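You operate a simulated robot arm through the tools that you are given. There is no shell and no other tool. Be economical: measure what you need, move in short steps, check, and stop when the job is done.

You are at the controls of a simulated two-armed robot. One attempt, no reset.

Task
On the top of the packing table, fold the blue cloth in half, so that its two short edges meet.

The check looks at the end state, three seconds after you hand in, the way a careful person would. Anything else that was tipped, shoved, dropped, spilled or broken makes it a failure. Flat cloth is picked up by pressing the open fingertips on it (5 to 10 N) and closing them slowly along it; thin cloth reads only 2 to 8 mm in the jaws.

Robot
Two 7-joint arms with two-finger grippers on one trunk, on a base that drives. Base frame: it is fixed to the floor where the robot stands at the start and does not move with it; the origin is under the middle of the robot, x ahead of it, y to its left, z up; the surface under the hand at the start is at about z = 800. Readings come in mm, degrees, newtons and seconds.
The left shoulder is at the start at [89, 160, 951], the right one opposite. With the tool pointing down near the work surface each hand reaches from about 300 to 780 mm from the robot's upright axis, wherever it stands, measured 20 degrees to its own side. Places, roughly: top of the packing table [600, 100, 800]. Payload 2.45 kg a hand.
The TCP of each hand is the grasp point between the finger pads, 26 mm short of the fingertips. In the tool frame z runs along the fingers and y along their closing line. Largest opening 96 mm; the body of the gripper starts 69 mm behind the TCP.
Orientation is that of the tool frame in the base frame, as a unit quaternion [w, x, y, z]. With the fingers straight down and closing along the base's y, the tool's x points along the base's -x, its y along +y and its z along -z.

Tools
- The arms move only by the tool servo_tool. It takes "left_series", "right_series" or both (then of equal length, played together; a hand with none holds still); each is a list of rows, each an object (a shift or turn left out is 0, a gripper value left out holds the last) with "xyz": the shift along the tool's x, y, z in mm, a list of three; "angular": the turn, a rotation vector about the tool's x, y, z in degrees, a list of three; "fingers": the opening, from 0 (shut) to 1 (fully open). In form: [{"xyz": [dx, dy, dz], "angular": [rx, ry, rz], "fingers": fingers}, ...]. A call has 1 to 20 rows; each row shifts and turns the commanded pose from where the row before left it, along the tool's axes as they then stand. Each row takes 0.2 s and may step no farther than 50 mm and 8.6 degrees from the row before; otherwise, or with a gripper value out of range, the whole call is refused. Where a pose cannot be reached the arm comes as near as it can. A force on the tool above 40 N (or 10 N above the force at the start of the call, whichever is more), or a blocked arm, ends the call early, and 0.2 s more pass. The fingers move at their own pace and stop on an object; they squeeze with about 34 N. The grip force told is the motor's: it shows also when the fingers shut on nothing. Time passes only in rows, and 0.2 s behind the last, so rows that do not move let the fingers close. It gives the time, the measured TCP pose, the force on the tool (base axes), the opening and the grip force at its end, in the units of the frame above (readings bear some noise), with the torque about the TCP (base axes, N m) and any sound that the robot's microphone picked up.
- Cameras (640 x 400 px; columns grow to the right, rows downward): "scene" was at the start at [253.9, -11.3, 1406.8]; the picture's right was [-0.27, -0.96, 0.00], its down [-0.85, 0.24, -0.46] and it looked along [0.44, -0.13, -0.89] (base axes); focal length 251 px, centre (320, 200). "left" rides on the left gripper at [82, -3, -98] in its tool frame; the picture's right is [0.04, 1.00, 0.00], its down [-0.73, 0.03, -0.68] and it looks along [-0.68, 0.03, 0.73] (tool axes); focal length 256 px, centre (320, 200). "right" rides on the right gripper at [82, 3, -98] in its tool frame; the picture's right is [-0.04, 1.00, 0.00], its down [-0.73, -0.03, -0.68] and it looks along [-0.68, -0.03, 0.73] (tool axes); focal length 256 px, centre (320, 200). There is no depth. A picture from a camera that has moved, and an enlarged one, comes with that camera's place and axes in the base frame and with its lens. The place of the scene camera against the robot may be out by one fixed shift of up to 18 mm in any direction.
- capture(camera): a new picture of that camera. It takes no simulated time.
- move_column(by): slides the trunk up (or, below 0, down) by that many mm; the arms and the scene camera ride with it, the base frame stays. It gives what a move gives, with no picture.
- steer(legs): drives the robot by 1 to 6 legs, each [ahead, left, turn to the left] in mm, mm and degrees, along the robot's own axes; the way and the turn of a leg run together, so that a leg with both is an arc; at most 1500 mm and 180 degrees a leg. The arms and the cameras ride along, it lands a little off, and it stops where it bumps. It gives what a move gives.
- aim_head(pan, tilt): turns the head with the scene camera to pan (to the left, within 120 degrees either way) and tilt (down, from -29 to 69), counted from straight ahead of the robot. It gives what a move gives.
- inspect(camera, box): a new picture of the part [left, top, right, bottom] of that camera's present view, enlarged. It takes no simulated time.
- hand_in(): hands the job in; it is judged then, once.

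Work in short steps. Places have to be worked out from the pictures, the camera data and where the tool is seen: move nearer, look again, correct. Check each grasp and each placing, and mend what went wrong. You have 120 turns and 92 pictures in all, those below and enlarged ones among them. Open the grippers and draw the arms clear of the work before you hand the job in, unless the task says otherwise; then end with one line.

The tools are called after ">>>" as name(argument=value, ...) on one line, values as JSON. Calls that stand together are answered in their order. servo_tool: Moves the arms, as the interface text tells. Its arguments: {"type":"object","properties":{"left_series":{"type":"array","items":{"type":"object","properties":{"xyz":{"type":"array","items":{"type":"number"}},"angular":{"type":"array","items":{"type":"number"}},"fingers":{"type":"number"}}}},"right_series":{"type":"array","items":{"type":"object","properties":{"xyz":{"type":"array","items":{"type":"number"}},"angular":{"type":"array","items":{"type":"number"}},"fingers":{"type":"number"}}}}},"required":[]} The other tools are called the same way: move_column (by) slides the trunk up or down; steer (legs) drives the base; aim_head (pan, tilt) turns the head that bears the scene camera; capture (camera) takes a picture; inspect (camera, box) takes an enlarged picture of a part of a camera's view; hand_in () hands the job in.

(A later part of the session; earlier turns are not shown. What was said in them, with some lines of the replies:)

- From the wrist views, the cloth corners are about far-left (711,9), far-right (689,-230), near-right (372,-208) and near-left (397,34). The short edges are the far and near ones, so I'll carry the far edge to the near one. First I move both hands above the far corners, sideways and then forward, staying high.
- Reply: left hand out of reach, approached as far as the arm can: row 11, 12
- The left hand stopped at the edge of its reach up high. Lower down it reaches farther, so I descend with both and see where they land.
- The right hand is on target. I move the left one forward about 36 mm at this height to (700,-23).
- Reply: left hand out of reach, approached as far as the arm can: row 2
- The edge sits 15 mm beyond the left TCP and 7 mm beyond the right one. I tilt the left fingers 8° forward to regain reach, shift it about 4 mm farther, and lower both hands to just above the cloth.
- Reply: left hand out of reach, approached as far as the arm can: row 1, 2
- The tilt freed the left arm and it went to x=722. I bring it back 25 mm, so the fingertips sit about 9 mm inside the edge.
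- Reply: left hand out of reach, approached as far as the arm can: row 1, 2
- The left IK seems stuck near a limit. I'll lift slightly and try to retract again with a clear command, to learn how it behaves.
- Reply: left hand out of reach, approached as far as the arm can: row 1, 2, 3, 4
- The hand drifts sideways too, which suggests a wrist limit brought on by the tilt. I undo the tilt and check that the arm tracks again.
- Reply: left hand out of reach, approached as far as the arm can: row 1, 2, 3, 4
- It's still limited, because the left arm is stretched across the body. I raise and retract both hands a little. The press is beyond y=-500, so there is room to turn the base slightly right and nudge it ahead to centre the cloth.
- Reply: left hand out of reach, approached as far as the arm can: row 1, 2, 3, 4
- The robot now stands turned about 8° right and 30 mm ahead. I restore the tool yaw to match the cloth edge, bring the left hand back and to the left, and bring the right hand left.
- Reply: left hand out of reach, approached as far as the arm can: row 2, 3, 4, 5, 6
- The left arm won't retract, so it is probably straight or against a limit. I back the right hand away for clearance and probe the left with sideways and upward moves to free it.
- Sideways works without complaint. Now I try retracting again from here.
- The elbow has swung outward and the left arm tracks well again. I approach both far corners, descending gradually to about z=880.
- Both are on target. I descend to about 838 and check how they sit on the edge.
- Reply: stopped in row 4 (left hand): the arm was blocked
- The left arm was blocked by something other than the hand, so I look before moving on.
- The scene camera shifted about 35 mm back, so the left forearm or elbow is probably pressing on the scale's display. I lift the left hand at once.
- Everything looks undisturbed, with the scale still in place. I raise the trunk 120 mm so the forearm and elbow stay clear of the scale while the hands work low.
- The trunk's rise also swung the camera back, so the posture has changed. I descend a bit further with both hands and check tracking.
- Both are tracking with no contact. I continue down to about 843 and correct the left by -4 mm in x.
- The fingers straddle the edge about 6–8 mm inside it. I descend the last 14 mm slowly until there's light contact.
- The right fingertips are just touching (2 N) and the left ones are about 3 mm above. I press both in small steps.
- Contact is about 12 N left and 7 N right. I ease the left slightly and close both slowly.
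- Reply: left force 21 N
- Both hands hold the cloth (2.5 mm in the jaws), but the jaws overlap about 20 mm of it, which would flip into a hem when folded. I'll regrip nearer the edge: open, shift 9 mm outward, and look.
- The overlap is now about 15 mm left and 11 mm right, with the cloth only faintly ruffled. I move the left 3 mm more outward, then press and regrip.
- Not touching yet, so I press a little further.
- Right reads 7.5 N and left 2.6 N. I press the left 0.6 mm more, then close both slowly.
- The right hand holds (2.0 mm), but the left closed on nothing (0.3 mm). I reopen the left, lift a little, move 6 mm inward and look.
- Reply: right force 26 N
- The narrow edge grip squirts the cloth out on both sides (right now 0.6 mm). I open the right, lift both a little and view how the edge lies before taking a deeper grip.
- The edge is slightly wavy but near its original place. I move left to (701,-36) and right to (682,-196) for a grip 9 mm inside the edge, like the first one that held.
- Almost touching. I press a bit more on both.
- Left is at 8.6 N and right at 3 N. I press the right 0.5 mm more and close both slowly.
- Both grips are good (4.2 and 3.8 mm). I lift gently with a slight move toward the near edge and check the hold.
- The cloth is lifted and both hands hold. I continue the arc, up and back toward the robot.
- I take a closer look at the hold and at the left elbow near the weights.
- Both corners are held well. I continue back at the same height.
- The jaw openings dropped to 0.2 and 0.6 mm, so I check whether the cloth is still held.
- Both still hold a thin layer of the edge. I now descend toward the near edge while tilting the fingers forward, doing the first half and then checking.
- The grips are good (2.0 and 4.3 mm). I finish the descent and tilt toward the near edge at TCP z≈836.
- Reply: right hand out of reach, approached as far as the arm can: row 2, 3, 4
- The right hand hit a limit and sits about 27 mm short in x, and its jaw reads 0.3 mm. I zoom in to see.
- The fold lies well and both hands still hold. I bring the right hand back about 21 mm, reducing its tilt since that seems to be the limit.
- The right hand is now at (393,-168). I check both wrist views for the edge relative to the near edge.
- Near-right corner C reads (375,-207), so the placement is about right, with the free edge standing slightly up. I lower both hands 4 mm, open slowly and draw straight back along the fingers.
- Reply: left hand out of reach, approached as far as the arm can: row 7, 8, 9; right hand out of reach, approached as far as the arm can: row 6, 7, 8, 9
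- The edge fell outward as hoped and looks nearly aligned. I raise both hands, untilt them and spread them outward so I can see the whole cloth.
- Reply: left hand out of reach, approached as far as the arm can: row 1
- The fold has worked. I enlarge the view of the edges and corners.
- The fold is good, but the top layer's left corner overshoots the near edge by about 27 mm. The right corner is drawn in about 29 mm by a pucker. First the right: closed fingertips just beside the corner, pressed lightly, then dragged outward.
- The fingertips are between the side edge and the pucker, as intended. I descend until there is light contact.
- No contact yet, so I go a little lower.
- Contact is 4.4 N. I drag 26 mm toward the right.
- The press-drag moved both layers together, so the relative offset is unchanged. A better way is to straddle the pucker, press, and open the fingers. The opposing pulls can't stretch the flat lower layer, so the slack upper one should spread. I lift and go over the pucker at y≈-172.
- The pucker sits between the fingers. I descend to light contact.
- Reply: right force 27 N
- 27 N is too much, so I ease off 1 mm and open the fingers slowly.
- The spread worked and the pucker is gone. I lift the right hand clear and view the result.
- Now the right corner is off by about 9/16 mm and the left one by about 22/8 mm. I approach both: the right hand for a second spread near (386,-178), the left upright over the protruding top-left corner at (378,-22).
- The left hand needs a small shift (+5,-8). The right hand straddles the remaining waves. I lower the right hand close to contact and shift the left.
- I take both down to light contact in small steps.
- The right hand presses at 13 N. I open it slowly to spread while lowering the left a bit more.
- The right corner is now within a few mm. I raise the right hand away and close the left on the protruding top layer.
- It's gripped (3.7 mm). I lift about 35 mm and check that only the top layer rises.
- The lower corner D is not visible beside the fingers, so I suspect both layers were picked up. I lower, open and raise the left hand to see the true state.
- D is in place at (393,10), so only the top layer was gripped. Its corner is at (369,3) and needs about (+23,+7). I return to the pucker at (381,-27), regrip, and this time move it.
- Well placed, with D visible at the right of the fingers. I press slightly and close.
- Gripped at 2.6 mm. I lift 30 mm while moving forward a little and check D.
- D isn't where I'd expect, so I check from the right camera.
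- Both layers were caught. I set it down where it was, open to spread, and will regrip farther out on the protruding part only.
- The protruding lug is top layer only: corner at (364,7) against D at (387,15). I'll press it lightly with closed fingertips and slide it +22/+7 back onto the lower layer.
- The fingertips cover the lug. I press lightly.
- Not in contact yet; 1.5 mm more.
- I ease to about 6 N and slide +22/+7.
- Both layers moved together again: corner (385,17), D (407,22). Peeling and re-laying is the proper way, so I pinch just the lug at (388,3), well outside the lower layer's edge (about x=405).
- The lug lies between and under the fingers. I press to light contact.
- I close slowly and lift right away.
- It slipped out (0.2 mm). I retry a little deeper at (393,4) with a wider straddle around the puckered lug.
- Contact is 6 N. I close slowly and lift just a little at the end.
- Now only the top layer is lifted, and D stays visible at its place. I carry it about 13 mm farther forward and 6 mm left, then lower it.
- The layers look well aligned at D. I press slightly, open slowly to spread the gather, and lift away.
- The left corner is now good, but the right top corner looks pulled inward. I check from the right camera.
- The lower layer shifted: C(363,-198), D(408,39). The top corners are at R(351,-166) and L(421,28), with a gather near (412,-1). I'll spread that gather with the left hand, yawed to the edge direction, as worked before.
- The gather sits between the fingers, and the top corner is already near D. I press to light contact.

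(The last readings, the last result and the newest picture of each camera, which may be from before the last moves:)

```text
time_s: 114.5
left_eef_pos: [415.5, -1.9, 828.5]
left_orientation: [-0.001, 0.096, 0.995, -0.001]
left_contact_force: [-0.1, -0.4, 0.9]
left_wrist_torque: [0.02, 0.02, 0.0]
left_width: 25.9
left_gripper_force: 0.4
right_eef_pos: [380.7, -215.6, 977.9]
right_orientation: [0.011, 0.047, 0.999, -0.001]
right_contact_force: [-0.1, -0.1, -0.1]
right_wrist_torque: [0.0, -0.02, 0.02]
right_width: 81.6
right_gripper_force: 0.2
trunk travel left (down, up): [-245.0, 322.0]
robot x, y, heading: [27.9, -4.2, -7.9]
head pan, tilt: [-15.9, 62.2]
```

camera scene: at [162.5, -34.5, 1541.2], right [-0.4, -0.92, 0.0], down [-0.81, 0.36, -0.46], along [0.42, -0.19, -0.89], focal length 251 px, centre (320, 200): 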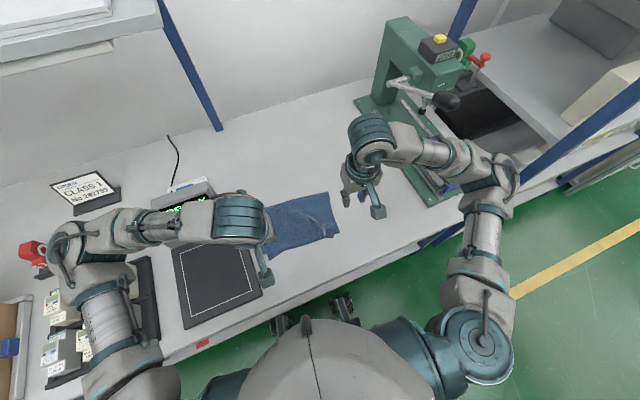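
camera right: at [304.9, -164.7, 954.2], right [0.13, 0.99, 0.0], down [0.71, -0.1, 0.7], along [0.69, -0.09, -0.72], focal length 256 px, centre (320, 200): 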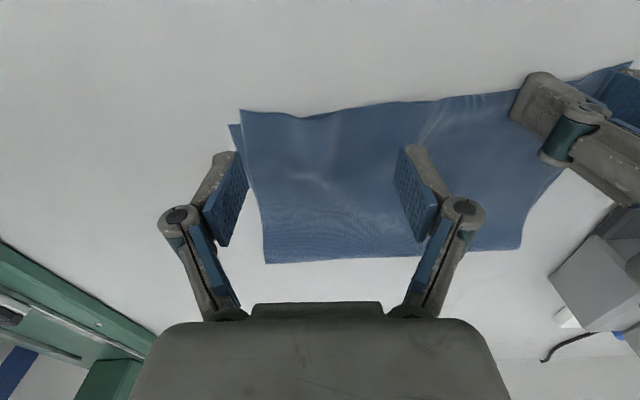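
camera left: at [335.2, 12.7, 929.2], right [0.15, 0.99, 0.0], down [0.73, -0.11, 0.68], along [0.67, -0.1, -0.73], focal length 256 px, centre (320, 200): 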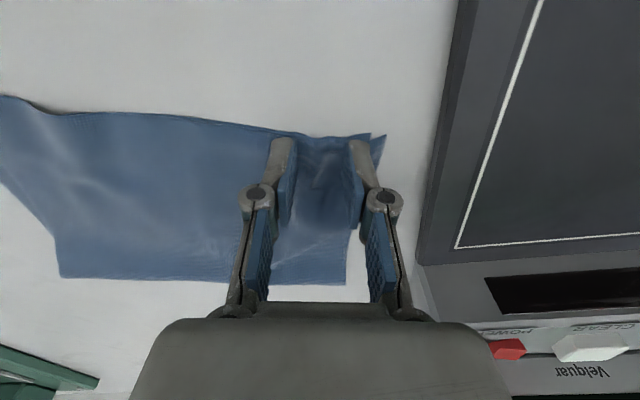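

Touching at about 1 N. I press 0.9 mm more, then open while shifting the hand slightly right, so most of the spread goes toward the right corner.

>>> servo_tool(left_series=[{"xyz": [0, 0, 0.5]}, {"xyz": [0, 0, 0.4]}, {"xyz": [0, -1.5, 0], "fingers": 0.33}, {"xyz": [0, -1.5, 0], "fingers": 0.39}, {"xyz": [0, -1.5, 0], "fingers": 0.45}, {"xyz": [0, -1.5, 0], "fingers": 0.51}, {"xyz": [0, -1.5, 0], "fingers": 0.57}, {"xyz": [0, -1.5, 0], "fingers": 0.63}, {"xyz": [0, -1.5, 0], "fingers": 0.69}, {"xyz": [0, -1.5, 0], "fingers": 0.75}, {}])

```text
time_s: 116.9
left_eef_pos: [414.1, -12.7, 827.9]
left_orientation: [0.0, 0.095, 0.995, -0.002]
left_contact_force: [0.3, -0.5, -0.3]
left_wrist_torque: [-0.01, 0.0, 0.0]
left_width: 71.9
left_gripper_force: 0.2
right_eef_pos: [382.2, -215.6, 978.4]
right_orientation: [0.011, 0.046, 0.999, -0.001]
right_contact_force: [-0.4, 0.1, 0.0]
right_wrist_torque: [-0.05, -0.01, 0.0]
right_width: 81.5
right_gripper_force: 0.1
trunk travel left (down, up): [-245.0, 322.0]
robot x, y, heading: [25.5, -5.4, -7.7]
head pan, tilt: [-15.9, 62.2]
```

I lift the left hand away and check from the right camera.

>>> servo_tool(left_series=[{"xyz": [0, 0, -15]}, {"xyz": [0, 0, -35]}, {"xyz": [10, 20, -40]}, {"xyz": [10, 30, -40]}, {"xyz": [0, 30, -20]}, {}])

>>> inspect(camera="right", box=[290, 10, 610, 210])

```text
refused: row 4 steps farther than a row can; nothing moved
```

```text
2.00 times, centred on (450, 110) of right
camera zoom: at [299.3, -204.0, 1074.1], right [0.13, 0.99, 0.0], down [0.71, -0.1, 0.7], along [0.69, -0.09, -0.72], focal length 512 px, centre (60, 380)
```

zoom: 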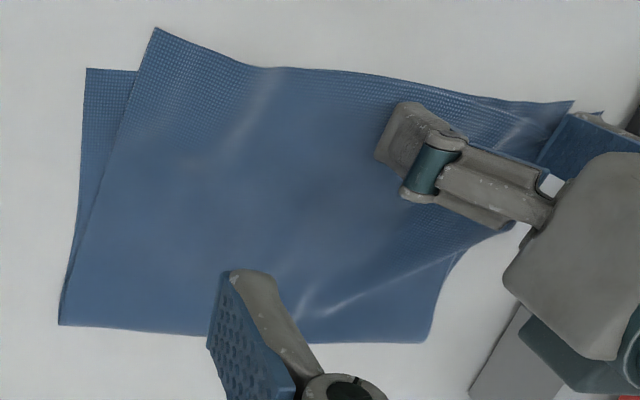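

The row was too long so nothing moved, but the picture helps: left corner offset is now about (-8,-18) and the right one is still about (-12,+32), with slack near (376,-120). I lift the left hand away and bring the right hand over that slack for another spread.

>>> servo_tool(left_series=[{"xyz": [0, 0, -15]}, {"xyz": [0, 0, -35]}, {"xyz": [10, 10, -40]}, {"xyz": [10, 25, -35]}, {"xyz": [0, 25, -20]}, {}, {}, {}, {}], right_series=[{"xyz": [0, 23, 15], "fingers": 0.3}, {"xyz": [0, 23, 20]}, {"xyz": [0, 23, 25]}, {"xyz": [1, 23, 25]}, {"angular": [0, 0, 5.4], "xyz": [0, 0, 25]}, {"xyz": [0, 0, 25]}, {"xyz": [0, 0, 8]}, {"xyz": [0, 0, 4]}, {}])

```text
time_s: 118.9
left_eef_pos: [404.6, 53.1, 973.3]
left_orientation: [0.0, 0.095, 0.996, -0.002]
left_contact_force: [-0.7, -1.0, -0.2]
left_wrist_torque: [-0.02, 0.0, -0.02]
left_width: 72.2
left_gripper_force: 0.1
right_eef_pos: [391.4, -123.6, 828.5]
right_orientation: [0.011, 0.093, 0.996, -0.001]
right_contact_force: [0.5, 0.0, -0.5]
right_wrist_torque: [0.02, 0.0, -0.02]
right_width: 28.8
right_gripper_force: 0.1
trunk travel left (down, up): [-245.0, 322.0]
robot x, y, heading: [25.6, -4.9, -7.9]
head pan, tilt: [-15.9, 62.2]
```

I bring it to contact in small steps.

>>> servo_tool(right_series=[{"xyz": [0, 0, 0.8]}, {"xyz": [0, 0, 0.7]}, {"xyz": [0, 0, 0.5]}, {}])

```text
time_s: 119.9
left_eef_pos: [404.6, 53.6, 973.2]
left_orientation: [0.0, 0.095, 0.995, -0.002]
left_contact_force: [0.1, -0.8, -0.9]
left_wrist_torque: [-0.01, 0.0, -0.01]
left_width: 72.3
left_gripper_force: 0.1
right_eef_pos: [391.8, -123.6, 828.5]
right_orientation: [0.011, 0.093, 0.996, 0.0]
right_contact_force: [-0.4, 0.7, 5.6]
right_wrist_torque: [0.01, 0.06, 0.03]
right_width: 28.9
right_gripper_force: 0.4
trunk travel left (down, up): [-245.0, 322.0]
robot x, y, heading: [27.5, -9.0, -7.7]
head pan, tilt: [-15.9, 62.2]
```

At 5.6 N, I spread while pressing slightly more with each row to keep contact.

>>> servo_tool(right_series=[{"xyz": [0, -0.5, 0.2], "fingers": 0.36}, {"xyz": [0, -0.5, 0.2], "fingers": 0.42}, {"xyz": [0, -0.5, 0.2], "fingers": 0.48}, {"xyz": [0, -0.5, 0.3], "fingers": 0.54}, {"xyz": [0, -0.5, 0.3], "fingers": 0.6}, {"xyz": [0, -0.5, 0.3], "fingers": 0.66}, {"xyz": [0, -0.5, 0.3], "fingers": 0.72}, {"xyz": [0, -0.5, 0.3], "fingers": 0.78}, {"xyz": [0, -0.5, 0.3], "fingers": 0.84}, {}])

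```text
time_s: 122.1
left_eef_pos: [406.3, 53.0, 973.1]
left_orientation: [-0.001, 0.095, 0.995, -0.003]
left_contact_force: [-0.3, -1.0, -0.1]
left_wrist_torque: [-0.01, -0.04, -0.05]
left_width: 72.0
left_gripper_force: 0.1
right_eef_pos: [391.2, -128.2, 825.7]
right_orientation: [0.012, 0.093, 0.996, 0.0]
right_contact_force: [-0.6, -0.4, 0.3]
right_wrist_torque: [0.03, 0.05, -0.02]
right_width: 80.5
right_gripper_force: 0.2
trunk travel left (down, up): [-245.0, 322.0]
robot x, y, heading: [26.3, -4.4, -7.9]
head pan, tilt: [-15.9, 62.2]
```

I lift straight up and check.

>>> servo_tool(right_series=[{"xyz": [0, 0, -15]}, {"xyz": [0, 0, -35]}, {"xyz": [5, -15, -45]}, {"xyz": [5, -20, -40]}, {"xyz": [0, -25, -15]}, {}])

>>> inspect(camera="right", box=[240, 10, 590, 210])

```text
time_s: 123.5
left_eef_pos: [404.4, 52.2, 974.2]
left_orientation: [0.0, 0.095, 0.995, -0.001]
left_contact_force: [-0.3, -0.1, -0.3]
left_wrist_torque: [0.01, -0.03, -0.01]
left_width: 72.3
left_gripper_force: 0.1
right_eef_pos: [365.3, -187.7, 974.9]
right_orientation: [0.011, 0.093, 0.996, 0.0]
right_contact_force: [-0.3, -1.1, -0.7]
right_wrist_torque: [-0.03, 0.01, -0.01]
right_width: 80.5
right_gripper_force: 0.0
trunk travel left (down, up): [-245.0, 322.0]
robot x, y, heading: [28.0, -4.2, -7.8]
head pan, tilt: [-15.9, 62.2]
```

```text
1.83 times, centred on (415, 110) of right
camera zoom: at [284.6, -168.6, 1071.8], right [0.22, 0.97, 0.0], down [0.7, -0.16, 0.69], along [0.68, -0.15, -0.72], focal length 468 px, centre (146, 365)
```

zoom: 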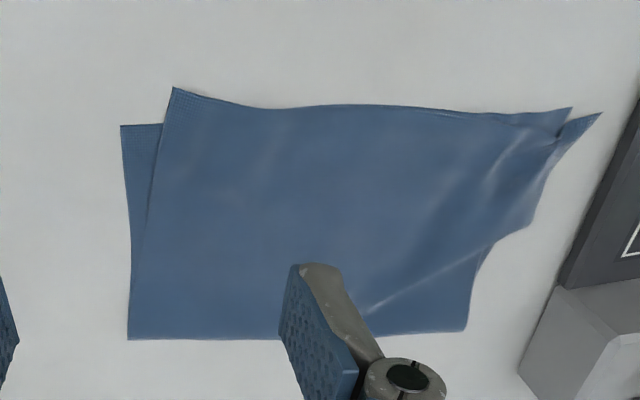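

The centre is smooth, but the top right corner T_R(351,-168) still sits about 31 mm left of C(363,-199). The slack is near the left corner. I'll hold the top-left corner down with the closed left fingertips, and with the right hand pinch the protruding top-right lug, as worked on the left.

>>> servo_tool(left_series=[{"xyz": [-6.5, -11.5, 20], "fingers": 0.0}, {"xyz": [-6.5, -11.5, 30]}, {"xyz": [0, 0, 40]}, {"xyz": [0, 0, 35]}, {"xyz": [0, 0, 12]}, {"xyz": [0, 0, 6]}, {"xyz": [0, 0, 2]}, {}], right_series=[{"xyz": [5, 14.6, 20], "fingers": 0.3}, {"xyz": [5, 14.6, 30]}, {"xyz": [0, 0, 40]}, {"xyz": [0, 0, 35]}, {"xyz": [0, 0, 12]}, {"xyz": [0, 0, 6]}, {"xyz": [0, 0, 3]}, {}])

```text
time_s: 125.3
left_eef_pos: [413.5, 25.4, 827.6]
left_orientation: [0.0, 0.094, 0.996, -0.001]
left_contact_force: [-0.4, -0.7, 0.2]
left_wrist_torque: [-0.02, -0.01, 0.02]
left_width: 0.0
left_gripper_force: 28.4
right_eef_pos: [365.6, -155.9, 828.3]
right_orientation: [0.012, 0.093, 0.996, 0.0]
right_contact_force: [0.1, -0.4, 0.6]
right_wrist_torque: [0.01, -0.02, 0.0]
right_width: 29.1
right_gripper_force: 0.1
trunk travel left (down, up): [-245.0, 322.0]
robot x, y, heading: [26.2, -6.9, -7.9]
head pan, tilt: [-15.9, 62.2]
```

The right reads 3–4 mm too far in, so I correct that and bring both to light contact.

>>> servo_tool(left_series=[{"xyz": [0, 0, 0]}, {"xyz": [0, 0, 0.8]}, {"xyz": [0, 0, 0.7]}, {"xyz": [0, 0, 0.4]}, {}], right_series=[{"xyz": [3, 0, 0]}, {"xyz": [0, 0, 0.8]}, {"xyz": [0, 0, 0.7]}, {"xyz": [0, 0, 0.6]}, {}])

```text
time_s: 126.5
left_eef_pos: [412.2, 26.4, 827.1]
left_orientation: [-0.001, 0.094, 0.996, -0.003]
left_contact_force: [0.0, 0.6, 2.5]
left_wrist_torque: [0.01, -0.03, 0.01]
left_width: 0.1
left_gripper_force: 28.0
right_eef_pos: [362.5, -154.1, 826.9]
right_orientation: [0.013, 0.093, 0.996, 0.0]
right_contact_force: [0.4, -0.7, 17.8]
right_wrist_torque: [-0.11, -0.13, 0.02]
right_width: 28.9
right_gripper_force: 5.0
trunk travel left (down, up): [-245.0, 322.0]
robot x, y, heading: [27.8, -4.7, -7.8]
head pan, tilt: [-15.9, 62.2]
```

Right reads 18 N and left 2.5 N. I ease the right, press the left slightly more, then close the right slowly and lift.

>>> servo_tool(left_series=[{"xyz": [0, 0, 0.4]}, {"xyz": [0, 0, 0.3]}, {}, {}, {}, {}, {}, {}, {}, {}, {}, {}], right_series=[{"xyz": [0, 0, -0.5]}, {"fingers": 0.26}, {"fingers": 0.22}, {"fingers": 0.18}, {"fingers": 0.14}, {"fingers": 0.1}, {"fingers": 0.06}, {"fingers": 0.02}, {"fingers": 0.0}, {}, {"xyz": [0, 0, -5]}, {}])

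```text
time_s: 129.1
left_eef_pos: [413.8, 27.0, 827.0]
left_orientation: [0.001, 0.094, 0.996, -0.003]
left_contact_force: [0.4, 2.0, 20.5]
left_wrist_torque: [0.07, -0.15, 0.01]
left_width: 0.1
left_gripper_force: 28.1
right_eef_pos: [362.4, -155.5, 831.4]
right_orientation: [0.011, 0.092, 0.996, -0.001]
right_contact_force: [0.3, -0.5, 2.6]
right_wrist_torque: [0.03, -0.01, -0.02]
right_width: 3.9
right_gripper_force: 31.0
trunk travel left (down, up): [-245.0, 322.0]
robot x, y, heading: [25.5, -8.2, -7.9]
head pan, tilt: [-15.9, 62.2]
```

Gripped (3.9 mm). I lift 28 mm and use one picture to see whether only the top layer came.

>>> servo_tool(left_series=[{"xyz": [0, 0, -0.3]}, {}, {}, {}], right_series=[{"xyz": [-2, 0, -8]}, {"xyz": [-3, 0, -10]}, {"xyz": [-3, -2, -10]}, {}])

>>> capture(camera="right")

```text
time_s: 130.1
left_eef_pos: [412.3, 26.4, 826.3]
left_orientation: [0.001, 0.095, 0.996, -0.002]
left_contact_force: [2.4, 0.6, 22.3]
left_wrist_torque: [-0.03, -0.23, -0.01]
left_width: 0.1
left_gripper_force: 28.1
right_eef_pos: [369.7, -156.7, 860.5]
right_orientation: [0.012, 0.093, 0.996, 0.0]
right_contact_force: [-0.1, 3.4, -1.3]
right_wrist_torque: [0.1, -0.02, -0.02]
right_width: 2.2
right_gripper_force: 29.0
trunk travel left (down, up): [-245.0, 322.0]
robot x, y, heading: [21.9, -4.2, -8.0]
head pan, tilt: [-15.9, 62.2]
```

```text
1 pictures are left
camera right: at [287.9, -137.9, 956.8], right [0.22, 0.97, 0.0], down [0.7, -0.16, 0.7], along [0.68, -0.15, -0.72], focal length 256 px, centre (320, 200)
```

right: 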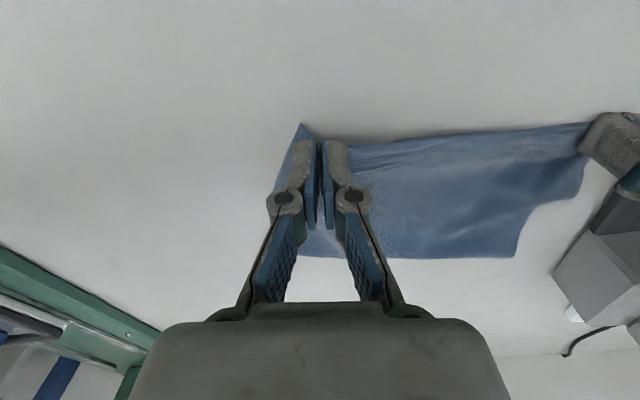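

C was pulled up too, so both layers were caught. I set it back down and open with pressure to spread. The left hand stays as an anchor at the left corner, so that I can then slide the slack top layer right over the taut lower one.

>>> servo_tool(right_series=[{"xyz": [3, 2, 10]}, {"xyz": [3, 0, 10]}, {"xyz": [2, 0, 10]}, {"xyz": [0, 0, 4]}, {"xyz": [0, 0, 0.8], "fingers": 0.06}, {"fingers": 0.12}, {"fingers": 0.18}, {"fingers": 0.24}, {"fingers": 0.3}, {"fingers": 0.36}, {"fingers": 0.42}, {"xyz": [0, 0, 0.3], "fingers": 0.48}, {"xyz": [0, 0, 0.3], "fingers": 0.54}, {"xyz": [0, 0, 0.3], "fingers": 0.6}, {}])

```text
time_s: 133.3
left_eef_pos: [412.3, 25.7, 825.4]
left_orientation: [0.001, 0.096, 0.995, -0.002]
left_contact_force: [-3.0, 1.8, 18.8]
left_wrist_torque: [0.01, -0.07, 0.03]
left_width: 0.0
left_gripper_force: 28.5
right_eef_pos: [362.1, -154.5, 824.6]
right_orientation: [0.012, 0.093, 0.996, 0.0]
right_contact_force: [-0.7, -0.3, 3.0]
right_wrist_torque: [0.02, -0.01, -0.03]
right_width: 58.2
right_gripper_force: 0.0
trunk travel left (down, up): [-245.0, 322.0]
robot x, y, heading: [24.8, -4.4, -8.2]
head pan, tilt: [-15.9, 62.2]
```

Spread done. I lift slightly, close the right fingers, move to (374,-160) on the top layer and press down lightly.

>>> servo_tool(right_series=[{"xyz": [0, 0, -14]}, {"fingers": 0.0}, {"xyz": [-12.8, -3.2, 0]}, {}, {"xyz": [0, 0, 6]}, {"xyz": [0, 0, 3]}, {"xyz": [0, 0, 1]}, {}])

```text
time_s: 135.1
left_eef_pos: [410.8, 26.3, 824.5]
left_orientation: [0.0, 0.095, 0.996, -0.002]
left_contact_force: [-3.1, 2.3, 20.1]
left_wrist_torque: [0.03, -0.1, 0.0]
left_width: 0.1
left_gripper_force: 28.5
right_eef_pos: [374.8, -161.1, 829.7]
right_orientation: [0.011, 0.093, 0.996, 0.0]
right_contact_force: [0.6, 0.4, 0.4]
right_wrist_torque: [0.0, 0.0, -0.01]
right_width: 0.1
right_gripper_force: 28.6
trunk travel left (down, up): [-245.0, 322.0]
robot x, y, heading: [26.2, -8.0, -7.8]
head pan, tilt: [-15.9, 62.2]
```

I press the right down to about 8–10 N.

>>> servo_tool(right_series=[{"xyz": [0, 0, 1]}, {"xyz": [0, 0, 0.8]}, {"xyz": [0, 0, 0.6]}, {}])

```text
time_s: 136.1
left_eef_pos: [412.4, 25.6, 826.1]
left_orientation: [0.001, 0.095, 0.996, -0.001]
left_contact_force: [0.2, 0.5, 14.1]
left_wrist_torque: [-0.01, -0.1, 0.01]
left_width: 0.1
left_gripper_force: 28.3
right_eef_pos: [373.7, -160.5, 826.4]
right_orientation: [0.012, 0.094, 0.996, 0.0]
right_contact_force: [-2.0, -1.0, 12.4]
right_wrist_torque: [-0.05, 0.14, -0.03]
right_width: 0.0
right_gripper_force: 28.8
trunk travel left (down, up): [-245.0, 322.0]
robot x, y, heading: [24.4, -2.7, -7.9]
head pan, tilt: [-15.9, 62.2]
```

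Right 12 N, left anchor 14 N. I slide the right hand about 30 mm outward with +8 in x.

>>> servo_tool(right_series=[{"xyz": [-1.7, -3.5, 0]}, {"xyz": [-1.7, -3.5, 0]}, {"xyz": [-1.7, -3.5, 0]}, {"xyz": [-1.7, -3.5, 0]}, {"xyz": [-1.7, -3.5, 0]}, {"xyz": [-1.7, -3.5, 0]}, {"xyz": [-1.7, -3.5, 0]}, {"xyz": [-1.7, -3.5, 0]}, {}])

```text
time_s: 138.1
left_eef_pos: [412.3, 26.3, 826.1]
left_orientation: [0.0, 0.094, 0.996, -0.002]
left_contact_force: [-1.9, -1.9, 17.2]
left_wrist_torque: [-0.01, -0.06, -0.02]
left_width: 0.0
left_gripper_force: 29.0
right_eef_pos: [381.6, -190.0, 826.5]
right_orientation: [0.012, 0.094, 0.996, 0.0]
right_contact_force: [0.0, 2.6, 5.4]
right_wrist_torque: [0.14, 0.08, -0.06]
right_width: 0.0
right_gripper_force: 28.5
trunk travel left (down, up): [-245.0, 322.0]
robot x, y, heading: [24.3, -3.2, -7.9]
head pan, tilt: [-15.9, 62.2]
```

The tension readings (right +2.6 N, left -1.9 N in y) suggest the top layer was drawn taut. I lift both hands straight up and draw them outward, clear of the cloth.

>>> servo_tool(left_series=[{"xyz": [0, 0, -8]}, {"xyz": [0, 0, -25]}, {"xyz": [0, 10, -40]}, {"xyz": [0, 20, -40]}, {"xyz": [0, 25, -35]}, {"xyz": [5, 25, -10]}, {}], right_series=[{"xyz": [0, 0, -8]}, {"xyz": [0, 0, -25]}, {"xyz": [3, -5, -40]}, {"xyz": [5, -5, -40]}, {"xyz": [5, -5, -30]}, {"xyz": [0, 0, -10]}, {}])

>>> capture(camera="right")

```text
time_s: 139.7
left_eef_pos: [421.7, 105.4, 986.2]
left_orientation: [-0.002, 0.096, 0.995, -0.002]
left_contact_force: [0.6, 0.6, 0.4]
left_wrist_torque: [-0.01, 0.02, 0.01]
left_width: 0.3
left_gripper_force: 28.6
right_eef_pos: [365.2, -201.2, 979.3]
right_orientation: [0.011, 0.093, 0.996, -0.001]
right_contact_force: [0.0, 0.9, -0.7]
right_wrist_torque: [0.0, 0.02, 0.01]
right_width: 0.0
right_gripper_force: 28.5
trunk travel left (down, up): [-245.0, 322.0]
robot x, y, heading: [28.3, -7.3, -7.6]
head pan, tilt: [-15.9, 62.2]
```

```text
0 pictures are left
camera right: at [284.4, -182.0, 1075.3], right [0.22, 0.97, 0.0], down [0.7, -0.16, 0.69], along [0.68, -0.16, -0.72], focal length 256 px, centre (320, 200)
```

right: 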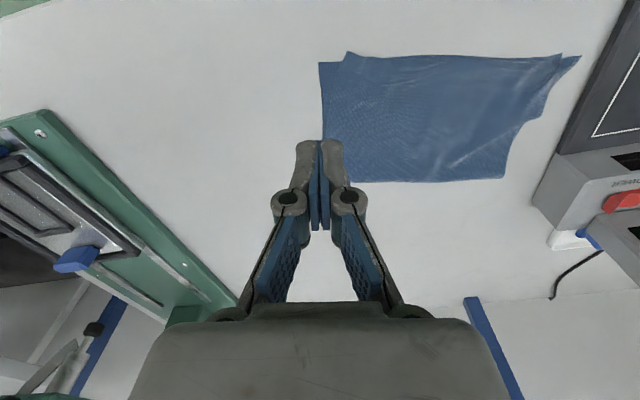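

With the last picture, the short edges lie on each other within about 3–6 mm in x: top corners at (358,-174) and (406,29), lower corners at (361,-202) and (412,46). Along the edge the top layer is still about 17–28 mm narrower at the ends because of a small gather. With no pictures left, more blind handling would risk making it worse, so I open the grippers and draw the arms clear.

>>> servo_tool(left_series=[{"fingers": 0.6}, {"xyz": [0, 10, -15]}, {"xyz": [0, 10, -15]}, {}], right_series=[{"fingers": 0.6}, {"xyz": [0, -25, -15]}, {"xyz": [0, -25, -15]}, {}])

>>> hand_in()

```text
time_s: 140.7
left_eef_pos: [428.3, 124.7, 1014.9]
left_orientation: [-0.001, 0.095, 0.995, -0.002]
left_contact_force: [0.5, -0.4, -1.1]
left_wrist_torque: [0.02, 0.01, -0.04]
left_width: 58.0
left_gripper_force: 0.2
right_eef_pos: [354.9, -251.9, 1008.0]
right_orientation: [0.01, 0.094, 0.996, 0.0]
right_contact_force: [-0.4, 0.2, 0.3]
right_wrist_torque: [0.01, 0.0, -0.03]
right_width: 57.5
right_gripper_force: 0.0
trunk travel left (down, up): [-245.0, 322.0]
robot x, y, heading: [27.0, -5.5, -7.7]
head pan, tilt: [-15.9, 62.2]
```

```text
The job is handed in.
```

I handed in the blue cloth folded in half, its short edges lined up within about 6 mm, but the fold isn't clean: a gather leaves the top layer's corners about 28 mm (right) and 17 mm (left) short of the lower ones; the left arm pressed against something once, probably the scale, but nothing looked moved in the pictures, and the grippers are open and clear.
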